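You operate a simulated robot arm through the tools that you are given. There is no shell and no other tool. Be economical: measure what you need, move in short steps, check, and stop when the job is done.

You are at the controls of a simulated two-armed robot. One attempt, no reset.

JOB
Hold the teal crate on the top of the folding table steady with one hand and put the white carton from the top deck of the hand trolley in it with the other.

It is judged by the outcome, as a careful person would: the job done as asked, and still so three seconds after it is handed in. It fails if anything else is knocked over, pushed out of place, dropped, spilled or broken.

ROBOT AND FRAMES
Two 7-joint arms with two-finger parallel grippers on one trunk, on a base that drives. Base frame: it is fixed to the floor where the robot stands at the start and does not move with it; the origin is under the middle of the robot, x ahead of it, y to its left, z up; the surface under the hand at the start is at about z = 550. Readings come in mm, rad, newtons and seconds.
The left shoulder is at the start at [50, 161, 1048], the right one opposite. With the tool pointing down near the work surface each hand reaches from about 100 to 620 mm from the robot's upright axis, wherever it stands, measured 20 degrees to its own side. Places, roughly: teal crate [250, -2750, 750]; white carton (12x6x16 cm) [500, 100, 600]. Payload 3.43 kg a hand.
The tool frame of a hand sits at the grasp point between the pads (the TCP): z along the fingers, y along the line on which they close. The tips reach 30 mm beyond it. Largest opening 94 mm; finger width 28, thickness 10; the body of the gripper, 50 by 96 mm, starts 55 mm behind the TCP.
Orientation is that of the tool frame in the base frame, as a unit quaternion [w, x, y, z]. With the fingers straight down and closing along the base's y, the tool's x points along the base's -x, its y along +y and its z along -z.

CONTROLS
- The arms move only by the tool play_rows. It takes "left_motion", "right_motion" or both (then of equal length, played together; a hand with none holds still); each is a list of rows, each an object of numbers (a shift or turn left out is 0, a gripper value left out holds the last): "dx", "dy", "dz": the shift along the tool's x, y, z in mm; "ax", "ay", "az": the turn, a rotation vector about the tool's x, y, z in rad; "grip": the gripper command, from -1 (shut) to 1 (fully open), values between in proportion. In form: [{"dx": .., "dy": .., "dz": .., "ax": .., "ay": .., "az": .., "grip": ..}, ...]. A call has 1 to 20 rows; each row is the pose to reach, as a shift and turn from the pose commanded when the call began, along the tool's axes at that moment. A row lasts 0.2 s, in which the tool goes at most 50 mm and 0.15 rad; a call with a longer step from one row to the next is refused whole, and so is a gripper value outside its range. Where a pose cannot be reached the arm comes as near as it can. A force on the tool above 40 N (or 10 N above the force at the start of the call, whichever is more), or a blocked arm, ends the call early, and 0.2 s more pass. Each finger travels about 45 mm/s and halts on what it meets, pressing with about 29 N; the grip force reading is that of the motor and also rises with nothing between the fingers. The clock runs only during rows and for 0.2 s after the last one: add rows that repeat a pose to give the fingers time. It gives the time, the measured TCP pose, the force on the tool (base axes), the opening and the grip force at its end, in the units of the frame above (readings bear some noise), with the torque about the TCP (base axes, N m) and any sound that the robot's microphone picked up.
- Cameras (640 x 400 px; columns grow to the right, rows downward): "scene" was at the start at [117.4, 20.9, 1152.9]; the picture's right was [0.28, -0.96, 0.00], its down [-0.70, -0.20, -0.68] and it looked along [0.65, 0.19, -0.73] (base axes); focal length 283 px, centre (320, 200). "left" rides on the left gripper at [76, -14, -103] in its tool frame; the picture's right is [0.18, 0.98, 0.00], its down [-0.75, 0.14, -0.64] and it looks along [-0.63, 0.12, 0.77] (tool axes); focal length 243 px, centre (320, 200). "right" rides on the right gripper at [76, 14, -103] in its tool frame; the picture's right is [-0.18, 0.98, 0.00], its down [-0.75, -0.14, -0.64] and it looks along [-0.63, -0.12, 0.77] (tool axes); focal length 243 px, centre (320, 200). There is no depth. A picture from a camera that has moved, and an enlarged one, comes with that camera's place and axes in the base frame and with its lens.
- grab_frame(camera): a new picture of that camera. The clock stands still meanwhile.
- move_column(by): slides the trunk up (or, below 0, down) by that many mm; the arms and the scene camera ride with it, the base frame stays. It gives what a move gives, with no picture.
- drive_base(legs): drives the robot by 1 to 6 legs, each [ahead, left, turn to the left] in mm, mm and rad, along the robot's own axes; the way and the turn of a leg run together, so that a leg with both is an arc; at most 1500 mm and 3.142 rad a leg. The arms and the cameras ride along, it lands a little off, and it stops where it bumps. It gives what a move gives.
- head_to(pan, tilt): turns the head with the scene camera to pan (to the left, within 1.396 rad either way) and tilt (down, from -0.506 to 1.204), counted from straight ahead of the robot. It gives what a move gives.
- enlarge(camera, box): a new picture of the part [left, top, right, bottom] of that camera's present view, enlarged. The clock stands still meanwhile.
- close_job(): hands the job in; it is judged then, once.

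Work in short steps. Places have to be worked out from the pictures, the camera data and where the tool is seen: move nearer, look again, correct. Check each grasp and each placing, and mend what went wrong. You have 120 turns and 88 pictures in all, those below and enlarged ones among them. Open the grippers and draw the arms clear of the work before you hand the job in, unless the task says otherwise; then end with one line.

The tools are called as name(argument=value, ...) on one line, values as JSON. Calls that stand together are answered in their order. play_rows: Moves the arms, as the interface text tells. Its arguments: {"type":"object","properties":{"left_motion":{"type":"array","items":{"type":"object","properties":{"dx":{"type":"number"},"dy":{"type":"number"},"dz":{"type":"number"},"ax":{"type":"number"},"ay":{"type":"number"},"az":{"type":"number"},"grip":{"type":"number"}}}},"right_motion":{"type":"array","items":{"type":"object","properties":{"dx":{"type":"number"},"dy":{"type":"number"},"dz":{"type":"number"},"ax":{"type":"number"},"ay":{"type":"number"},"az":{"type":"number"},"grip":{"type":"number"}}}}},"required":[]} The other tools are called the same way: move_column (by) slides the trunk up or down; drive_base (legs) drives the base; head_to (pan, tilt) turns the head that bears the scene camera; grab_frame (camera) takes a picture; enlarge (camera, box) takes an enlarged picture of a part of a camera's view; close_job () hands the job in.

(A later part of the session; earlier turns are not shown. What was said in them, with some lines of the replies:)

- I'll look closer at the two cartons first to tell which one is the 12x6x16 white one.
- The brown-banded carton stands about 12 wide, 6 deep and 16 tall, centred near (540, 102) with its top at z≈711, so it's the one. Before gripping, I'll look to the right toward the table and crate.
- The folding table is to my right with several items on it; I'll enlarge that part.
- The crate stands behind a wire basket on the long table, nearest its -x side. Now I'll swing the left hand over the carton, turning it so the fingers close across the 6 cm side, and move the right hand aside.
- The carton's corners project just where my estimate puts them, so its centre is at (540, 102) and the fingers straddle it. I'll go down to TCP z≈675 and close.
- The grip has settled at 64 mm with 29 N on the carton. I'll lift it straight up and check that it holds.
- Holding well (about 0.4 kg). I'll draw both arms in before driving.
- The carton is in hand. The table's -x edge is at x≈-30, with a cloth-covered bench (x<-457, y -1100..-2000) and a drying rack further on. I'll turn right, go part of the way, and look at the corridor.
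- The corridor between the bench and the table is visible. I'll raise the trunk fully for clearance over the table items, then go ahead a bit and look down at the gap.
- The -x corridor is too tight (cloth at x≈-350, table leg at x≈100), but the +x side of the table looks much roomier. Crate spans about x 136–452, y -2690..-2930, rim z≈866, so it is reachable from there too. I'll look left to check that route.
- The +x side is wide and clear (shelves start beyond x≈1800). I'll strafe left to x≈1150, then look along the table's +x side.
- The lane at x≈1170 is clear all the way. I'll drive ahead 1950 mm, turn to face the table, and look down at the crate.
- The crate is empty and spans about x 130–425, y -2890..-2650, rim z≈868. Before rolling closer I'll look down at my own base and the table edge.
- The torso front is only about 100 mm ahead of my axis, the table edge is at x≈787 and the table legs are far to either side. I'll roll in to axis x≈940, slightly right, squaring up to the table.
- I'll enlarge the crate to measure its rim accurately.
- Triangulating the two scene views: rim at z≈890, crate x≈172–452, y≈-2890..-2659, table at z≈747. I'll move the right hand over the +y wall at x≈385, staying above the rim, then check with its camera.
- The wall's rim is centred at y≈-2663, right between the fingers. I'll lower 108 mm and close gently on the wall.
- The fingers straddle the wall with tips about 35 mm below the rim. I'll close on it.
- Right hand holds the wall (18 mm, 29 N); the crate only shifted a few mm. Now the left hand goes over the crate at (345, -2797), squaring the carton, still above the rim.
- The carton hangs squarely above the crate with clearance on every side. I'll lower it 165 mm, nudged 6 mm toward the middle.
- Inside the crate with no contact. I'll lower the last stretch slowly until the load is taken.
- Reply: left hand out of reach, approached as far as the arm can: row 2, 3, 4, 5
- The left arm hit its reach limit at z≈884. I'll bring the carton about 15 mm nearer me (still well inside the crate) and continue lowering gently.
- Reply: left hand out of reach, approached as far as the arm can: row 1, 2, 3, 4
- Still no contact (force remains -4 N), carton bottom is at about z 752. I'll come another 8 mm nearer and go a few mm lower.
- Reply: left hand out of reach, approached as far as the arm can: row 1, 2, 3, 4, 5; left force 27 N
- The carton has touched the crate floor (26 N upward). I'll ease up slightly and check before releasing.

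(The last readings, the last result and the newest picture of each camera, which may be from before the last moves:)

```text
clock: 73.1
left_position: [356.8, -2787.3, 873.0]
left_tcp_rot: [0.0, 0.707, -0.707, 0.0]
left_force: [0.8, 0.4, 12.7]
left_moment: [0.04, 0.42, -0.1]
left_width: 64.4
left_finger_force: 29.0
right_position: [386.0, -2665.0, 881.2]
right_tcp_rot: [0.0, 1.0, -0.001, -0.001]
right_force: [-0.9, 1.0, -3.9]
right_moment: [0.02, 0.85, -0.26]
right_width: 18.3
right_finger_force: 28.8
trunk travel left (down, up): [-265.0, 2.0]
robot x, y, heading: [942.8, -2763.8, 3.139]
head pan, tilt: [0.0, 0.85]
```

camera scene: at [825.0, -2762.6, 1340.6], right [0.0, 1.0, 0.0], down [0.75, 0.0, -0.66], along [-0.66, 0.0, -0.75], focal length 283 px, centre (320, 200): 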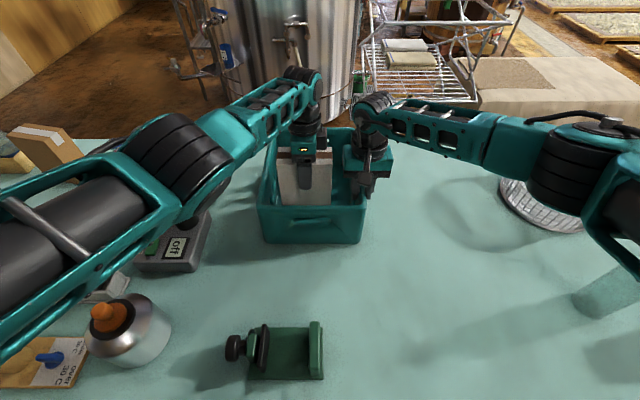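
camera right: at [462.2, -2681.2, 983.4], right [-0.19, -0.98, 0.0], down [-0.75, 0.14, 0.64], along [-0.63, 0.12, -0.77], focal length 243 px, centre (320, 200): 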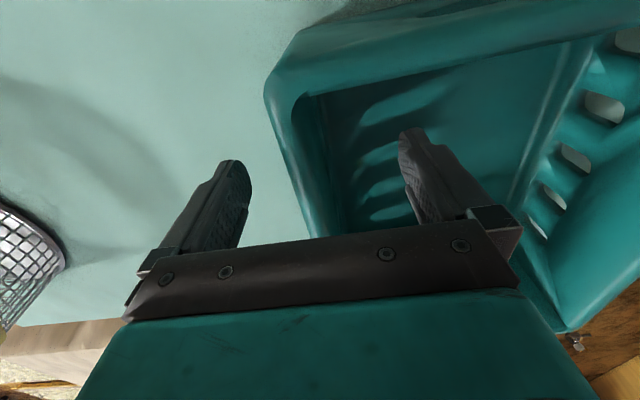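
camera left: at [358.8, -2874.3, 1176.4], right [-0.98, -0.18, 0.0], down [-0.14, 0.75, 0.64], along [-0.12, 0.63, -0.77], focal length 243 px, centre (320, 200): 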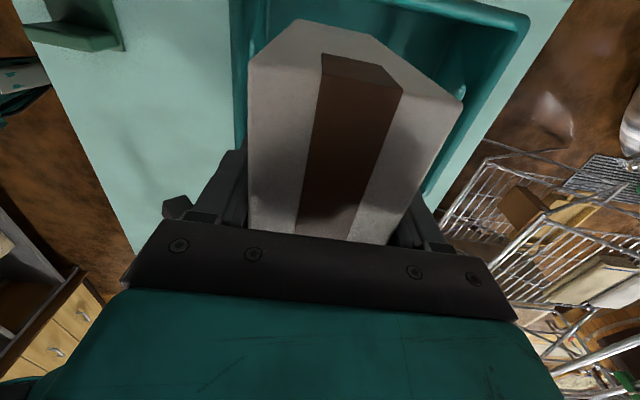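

Resting with light pressure. Opening the left gripper.

play_rows(left_motion=[{"grip": 0.2}, {"grip": 0.6}, {"grip": 0.85}, {"grip": 0.85}, {"grip": 0.85}])

grab_frame(camera="left")

enlarge(camera="scene", box=[230, 100, 410, 260])

```text
clock: 74.3
left_position: [355.8, -2787.4, 872.8]
left_tcp_rot: [0.0, 0.707, -0.707, 0.002]
left_force: [-0.6, 0.2, 0.6]
left_moment: [-0.01, 0.0, 0.0]
left_width: 87.1
left_finger_force: 0.0
right_position: [385.3, -2665.3, 881.1]
right_tcp_rot: [0.0, 1.0, -0.002, -0.001]
right_force: [-0.1, 2.7, 0.4]
right_moment: [0.01, -0.71, -0.11]
right_width: 18.3
right_finger_force: 29.7
trunk travel left (down, up): [-265.0, 2.0]
robot x, y, heading: [943.5, -2762.2, 3.147]
head pan, tilt: [0.0, 0.85]
```

```text
57 pictures are left
camera left: at [370.4, -2863.4, 975.3], right [-0.98, -0.18, 0.0], down [-0.14, 0.75, 0.64], along [-0.12, 0.63, -0.77], focal length 243 px, centre (320, 200)
```

left: 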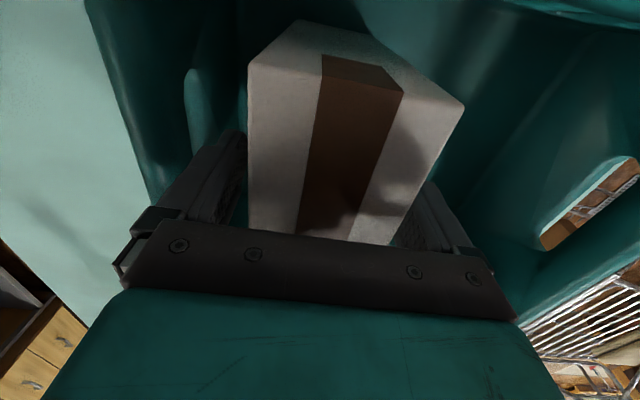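

```text
2.50 times, centred on (320, 180) of scene
camera zoom: at [825.1, -2762.5, 1340.6], right [0.0, 1.0, 0.0], down [0.75, 0.0, -0.66], along [-0.66, 0.0, -0.75], focal length 708 px, centre (320, 250)
```

zoom: 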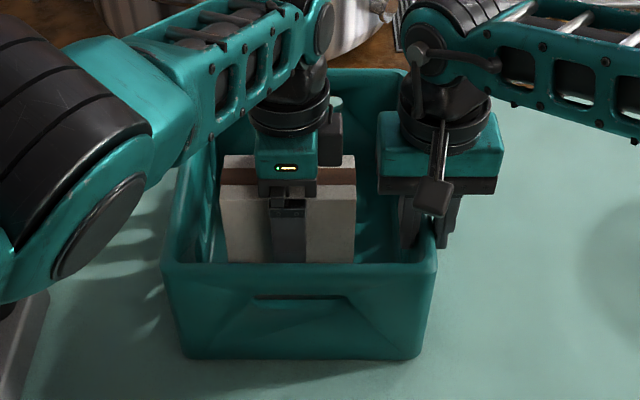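

The carton stands free in the crate. I'll raise the left hand straight up.

play_rows(left_motion=[{"dz": -10}, {"dz": -25}, {"dz": -45}, {"dz": -70}, {"dz": -100}, {"dz": -130}, {"dz": -160}, {"dz": -190}, {"dz": -190}])

grab_frame(camera="scene")

```text
clock: 76.3
left_position: [332.3, -2778.6, 1064.0]
left_tcp_rot: [-0.001, 0.707, -0.707, 0.0]
left_force: [-1.7, -0.4, 0.1]
left_moment: [-0.02, -0.01, 0.01]
left_width: 87.1
left_finger_force: 0.1
left hand out of reach, approached as far as the arm can: row 1, 2, 3, 4, 5, 6, 7, 8, 9
right_position: [385.5, -2666.0, 880.2]
right_tcp_rot: [0.0, 1.0, -0.002, -0.001]
right_force: [0.2, 2.4, -0.6]
right_moment: [0.02, 0.06, -0.15]
right_width: 18.4
right_finger_force: 28.8
trunk travel left (down, up): [-265.0, 2.0]
robot x, y, heading: [946.1, -2761.1, 3.138]
head pan, tilt: [0.0, 0.85]
```

```text
55 pictures are left
camera scene: at [825.3, -2762.4, 1340.6], right [0.0, 1.0, 0.0], down [0.75, 0.0, -0.66], along [-0.66, 0.0, -0.75], focal length 283 px, centre (320, 200)
```

scene: 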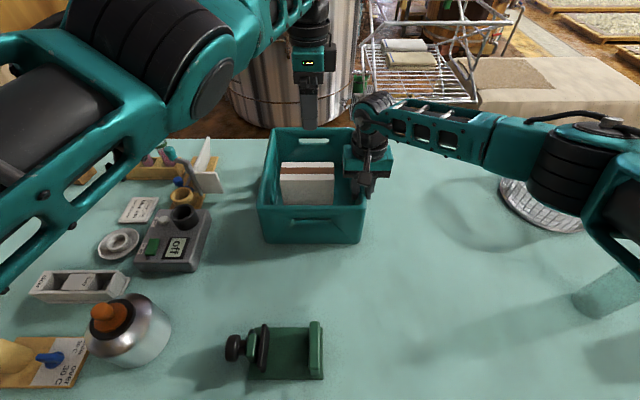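

The carton stands upright in the crate. I'll draw the left hand back, then open the right hand only partly (so the inner finger stays off the carton) and lift it out.

play_rows(left_motion=[{"dy": -30, "dx": 15}, {"dy": -60, "dx": 30}, {"dy": -90, "dx": 45}, {"dy": -120, "dx": 60}, {"dy": -150, "dx": 75}, {"dy": -180, "dx": 90}, {"dy": -220, "dx": 105}, {"dy": -220, "dx": 105}])

play_rows(right_motion=[{"grip": -0.5}, {"grip": -0.2}, {"grip": -0.2}, {"grip": -0.2}])

grab_frame(camera="right")

```text
clock: 78.1
left_position: [323.2, -2803.4, 1067.2]
left_tcp_rot: [0.001, -0.707, 0.708, -0.001]
left_force: [0.2, -0.5, 0.0]
left_moment: [0.03, -0.02, -0.01]
left_width: 87.3
left_finger_force: 0.0
left hand out of reach, approached as far as the arm can: row 1, 2, 3, 4, 5, 6, 7, 8
right_position: [386.4, -2666.9, 881.6]
right_tcp_rot: [0.0, 1.0, 0.0, -0.001]
right_force: [-0.2, -0.7, -0.1]
right_moment: [0.01, -0.04, -0.21]
right_width: 17.9
right_finger_force: 28.6
trunk travel left (down, up): [-265.0, 2.0]
robot x, y, heading: [944.5, -2763.9, 3.141]
head pan, tilt: [0.0, 0.85]
```

```text
clock: 79.1
left_position: [323.6, -2803.9, 1067.5]
left_tcp_rot: [0.001, -0.707, 0.708, -0.001]
left_force: [-0.1, 0.1, -0.9]
left_moment: [0.0, -0.01, -0.02]
left_width: 87.0
left_finger_force: 0.0
right_position: [384.8, -2666.3, 880.8]
right_tcp_rot: [0.0, 1.0, -0.001, -0.001]
right_force: [-0.1, -0.1, -0.2]
right_moment: [0.0, -0.01, -0.02]
right_width: 37.6
right_finger_force: 0.1
trunk travel left (down, up): [-265.0, 2.0]
robot x, y, heading: [943.5, -2760.2, 3.143]
head pan, tilt: [0.0, 0.85]
```

```text
54 pictures are left
camera right: at [462.3, -2681.3, 983.9], right [-0.19, -0.98, 0.0], down [-0.75, 0.14, 0.64], along [-0.63, 0.12, -0.77], focal length 243 px, centre (320, 200)
```

right: 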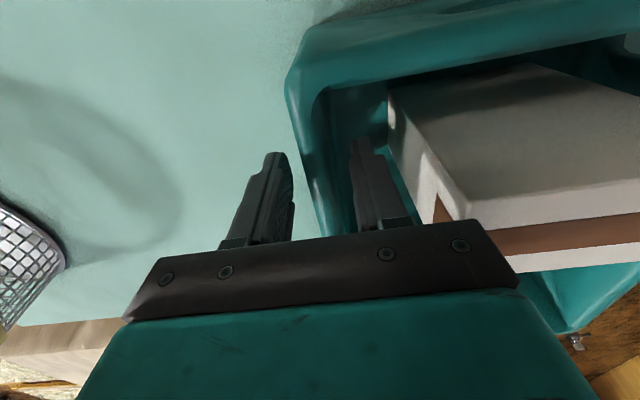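

The right fingers are free of both wall and carton. I'll lift the right hand straight up and out to its side.

play_rows(right_motion=[{"dz": -15}, {"dz": -40}, {"dz": -70}, {"dz": -100}, {"dz": -130}, {"dz": -160}, {"dz": -180, "dy": -20}, {"dz": -190, "dy": -50, "dx": 30}, {"dz": -200, "dy": -80, "dx": 70}, {"dz": -200, "dy": -110, "dx": 110}, {"dz": -200, "dy": -110, "dx": 110}])

play_rows(left_motion=[{"dz": -5, "dy": -5}, {"dz": -10, "dy": -20}, {"dz": -10, "dy": -40}, {"dz": -10, "dy": -60}])

grab_frame(camera="scene")

```text
refused: row 9 steps farther than a row can; nothing moved
```

```text
clock: 80.1
left_position: [331.6, -2784.2, 1083.3]
left_tcp_rot: [0.0, -0.707, 0.707, -0.001]
left_force: [-0.1, -0.3, 0.7]
left_moment: [-0.03, 0.0, 0.02]
left_width: 86.9
left_finger_force: 0.0
left hand out of reach, approached as far as the arm can: row 2, 3, 4
right_position: [385.8, -2666.0, 881.1]
right_tcp_rot: [0.0, 1.0, -0.002, -0.001]
right_force: [-0.1, -0.3, 0.0]
right_moment: [-0.02, -0.02, -0.02]
right_width: 37.4
right_finger_force: 0.1
trunk travel left (down, up): [-265.0, 2.0]
robot x, y, heading: [944.0, -2760.2, 3.138]
head pan, tilt: [0.0, 0.85]
```

```text
53 pictures are left
camera scene: at [825.4, -2762.5, 1340.6], right [0.0, 1.0, 0.0], down [0.75, 0.0, -0.66], along [-0.66, 0.0, -0.75], focal length 283 px, centre (320, 200)
```

scene: 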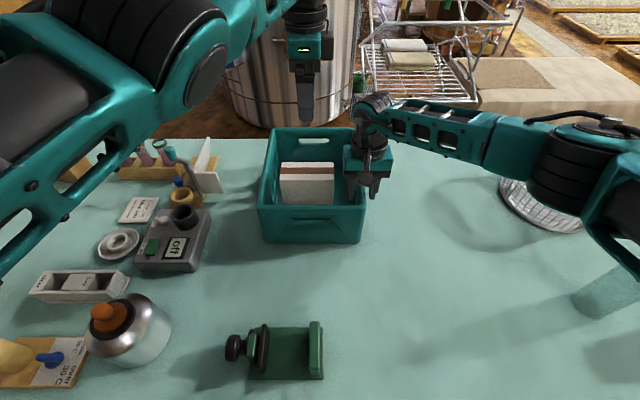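

I'll repeat the right-hand lift with smaller steps, keeping the left still.

play_rows(right_motion=[{"dz": -15}, {"dz": -40}, {"dz": -70}, {"dz": -100}, {"dz": -130}, {"dz": -160}, {"dz": -180, "dy": -15}, {"dz": -190, "dy": -35, "dx": 20}, {"dz": -200, "dy": -60, "dx": 45}, {"dz": -200, "dy": -85, "dx": 75}, {"dz": -200, "dy": -110, "dx": 105}, {"dz": -200, "dy": -110, "dx": 105}])

play_rows(left_motion=[{"az": -0.1}, {"az": -0.2}, {"az": -0.3}, {"az": -0.3, "dy": -20, "dx": 10}, {"az": -0.3, "dy": -40, "dx": 20}, {"az": -0.3, "dy": -60, "dx": 30}])

grab_frame(camera="scene")

```text
clock: 82.7
left_position: [329.8, -2784.8, 1082.3]
left_tcp_rot: [0.0, -0.707, 0.707, -0.001]
left_force: [0.7, 0.7, 0.3]
left_moment: [-0.02, -0.01, 0.01]
left_width: 86.7
left_finger_force: 0.2
right_position: [492.4, -2556.0, 1082.4]
right_tcp_rot: [0.0, 1.0, -0.002, -0.001]
right_force: [0.4, 0.8, -0.3]
right_moment: [0.0, -0.02, 0.04]
right_width: 37.4
right_finger_force: 0.2
trunk travel left (down, up): [-265.0, 2.0]
robot x, y, heading: [941.6, -2760.2, 3.14]
head pan, tilt: [0.0, 0.85]
```

```text
clock: 84.1
left_position: [329.2, -2788.8, 1087.7]
left_tcp_rot: [0.0, 0.805, -0.594, 0.001]
left_force: [0.0, 0.5, -0.6]
left_moment: [0.01, -0.02, -0.01]
left_width: 87.0
left_finger_force: 0.1
left hand out of reach, approached as far as the arm can: row 4, 5, 6
right_position: [492.1, -2556.0, 1082.5]
right_tcp_rot: [0.0, 1.0, -0.002, 0.0]
right_force: [0.3, -0.1, -0.2]
right_moment: [0.02, 0.0, 0.01]
right_width: 37.6
right_finger_force: 0.0
trunk travel left (down, up): [-265.0, 2.0]
robot x, y, heading: [943.1, -2762.3, 3.14]
head pan, tilt: [0.0, 0.85]
```

```text
52 pictures are left
camera scene: at [825.4, -2762.6, 1340.6], right [0.0, 1.0, 0.0], down [0.75, 0.0, -0.66], along [-0.66, 0.0, -0.75], focal length 283 px, centre (320, 200)
```

scene: 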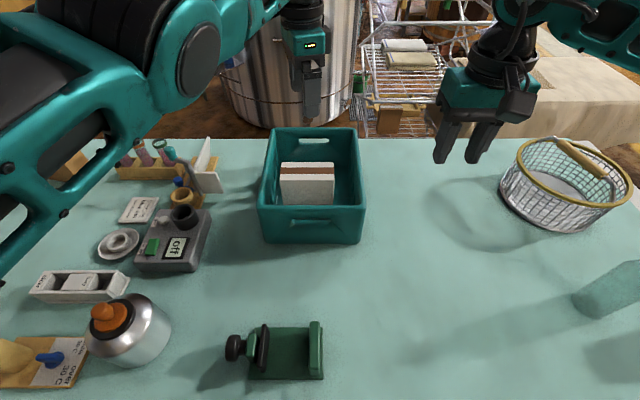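

Everything on the table is standing and the carton is in the crate. The left hand is clear above but awkwardly placed, so I'll back the base straight off 300 mm to draw both arms away.

drive_base(legs=[[-300, 0, 0]])

grab_frame(camera="scene")

```text
clock: 86.2
left_position: [624.0, -2787.5, 1087.9]
left_tcp_rot: [0.0, 0.803, -0.596, 0.002]
left_force: [-0.3, -0.6, 0.2]
left_moment: [0.02, 0.0, -0.02]
left_width: 86.8
left_finger_force: 0.1
right_position: [788.3, -2555.0, 1083.3]
right_tcp_rot: [-0.001, 1.0, -0.003, -0.001]
right_force: [0.7, -0.1, 0.0]
right_moment: [-0.05, 0.0, 0.0]
right_width: 37.4
right_finger_force: 0.0
trunk travel left (down, up): [-265.0, 2.0]
robot x, y, heading: [1237.7, -2759.1, 3.139]
head pan, tilt: [0.0, 0.85]
```

```text
51 pictures are left
camera scene: at [1120.4, -2763.4, 1340.7], right [0.01, 1.0, 0.0], down [0.75, 0.0, -0.66], along [-0.66, 0.0, -0.75], focal length 283 px, centre (320, 200)
```

scene: 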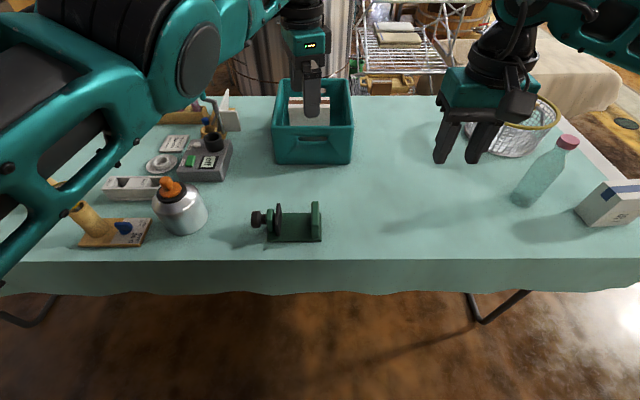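

The arms are clear, all items stand undisturbed and the carton is in the crate. I'll open both grippers fully.

play_rows(left_motion=[{"grip": 1}, {"grip": 1}, {"grip": 1}, {"grip": 1}, {"grip": 1}], right_motion=[{"grip": 1}, {"grip": 1}, {"grip": 1}, {"grip": 1}, {"grip": 1}])

enlarge(camera="scene", box=[240, 60, 400, 180])

```text
clock: 87.4
left_position: [625.1, -2787.7, 1087.7]
left_tcp_rot: [0.0, 0.804, -0.595, 0.001]
left_force: [0.5, -0.4, 0.6]
left_moment: [0.01, 0.02, -0.01]
left_width: 93.9
left_finger_force: 0.0
right_position: [788.1, -2554.5, 1082.6]
right_tcp_rot: [0.0, 1.0, -0.004, -0.001]
right_force: [0.4, -0.6, -0.2]
right_moment: [-0.03, 0.0, 0.03]
right_width: 94.0
right_finger_force: 0.0
trunk travel left (down, up): [-265.0, 2.0]
robot x, y, heading: [1237.0, -2764.4, 3.133]
head pan, tilt: [0.0, 0.85]
```

```text
3.33 times, centred on (320, 120) of scene
camera zoom: at [1119.8, -2763.4, 1340.6], right [0.01, 1.0, 0.0], down [0.75, 0.0, -0.66], along [-0.66, 0.0, -0.75], focal length 944 px, centre (320, 467)
```

zoom: 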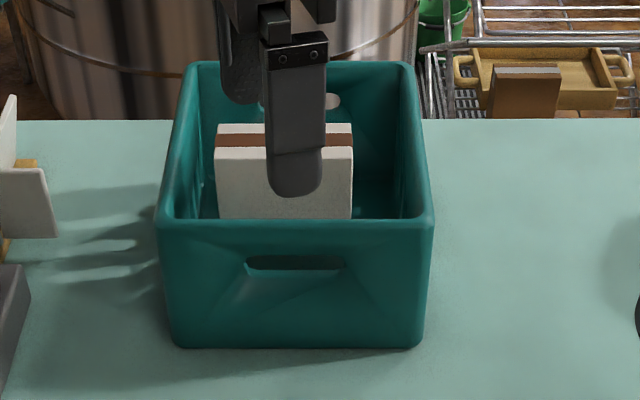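

The carton stands upright in the crate and both grippers are open and clear, so I'm handing in the job.

close_job()

```text
The job is handed in.
```

The white carton from the trolley's top deck now stands upright in the teal crate: the right hand held the crate by its wall while the left set the carton in. The crate slid about 9 mm when the right hand gripped it; nothing else appeared moved or knocked over.
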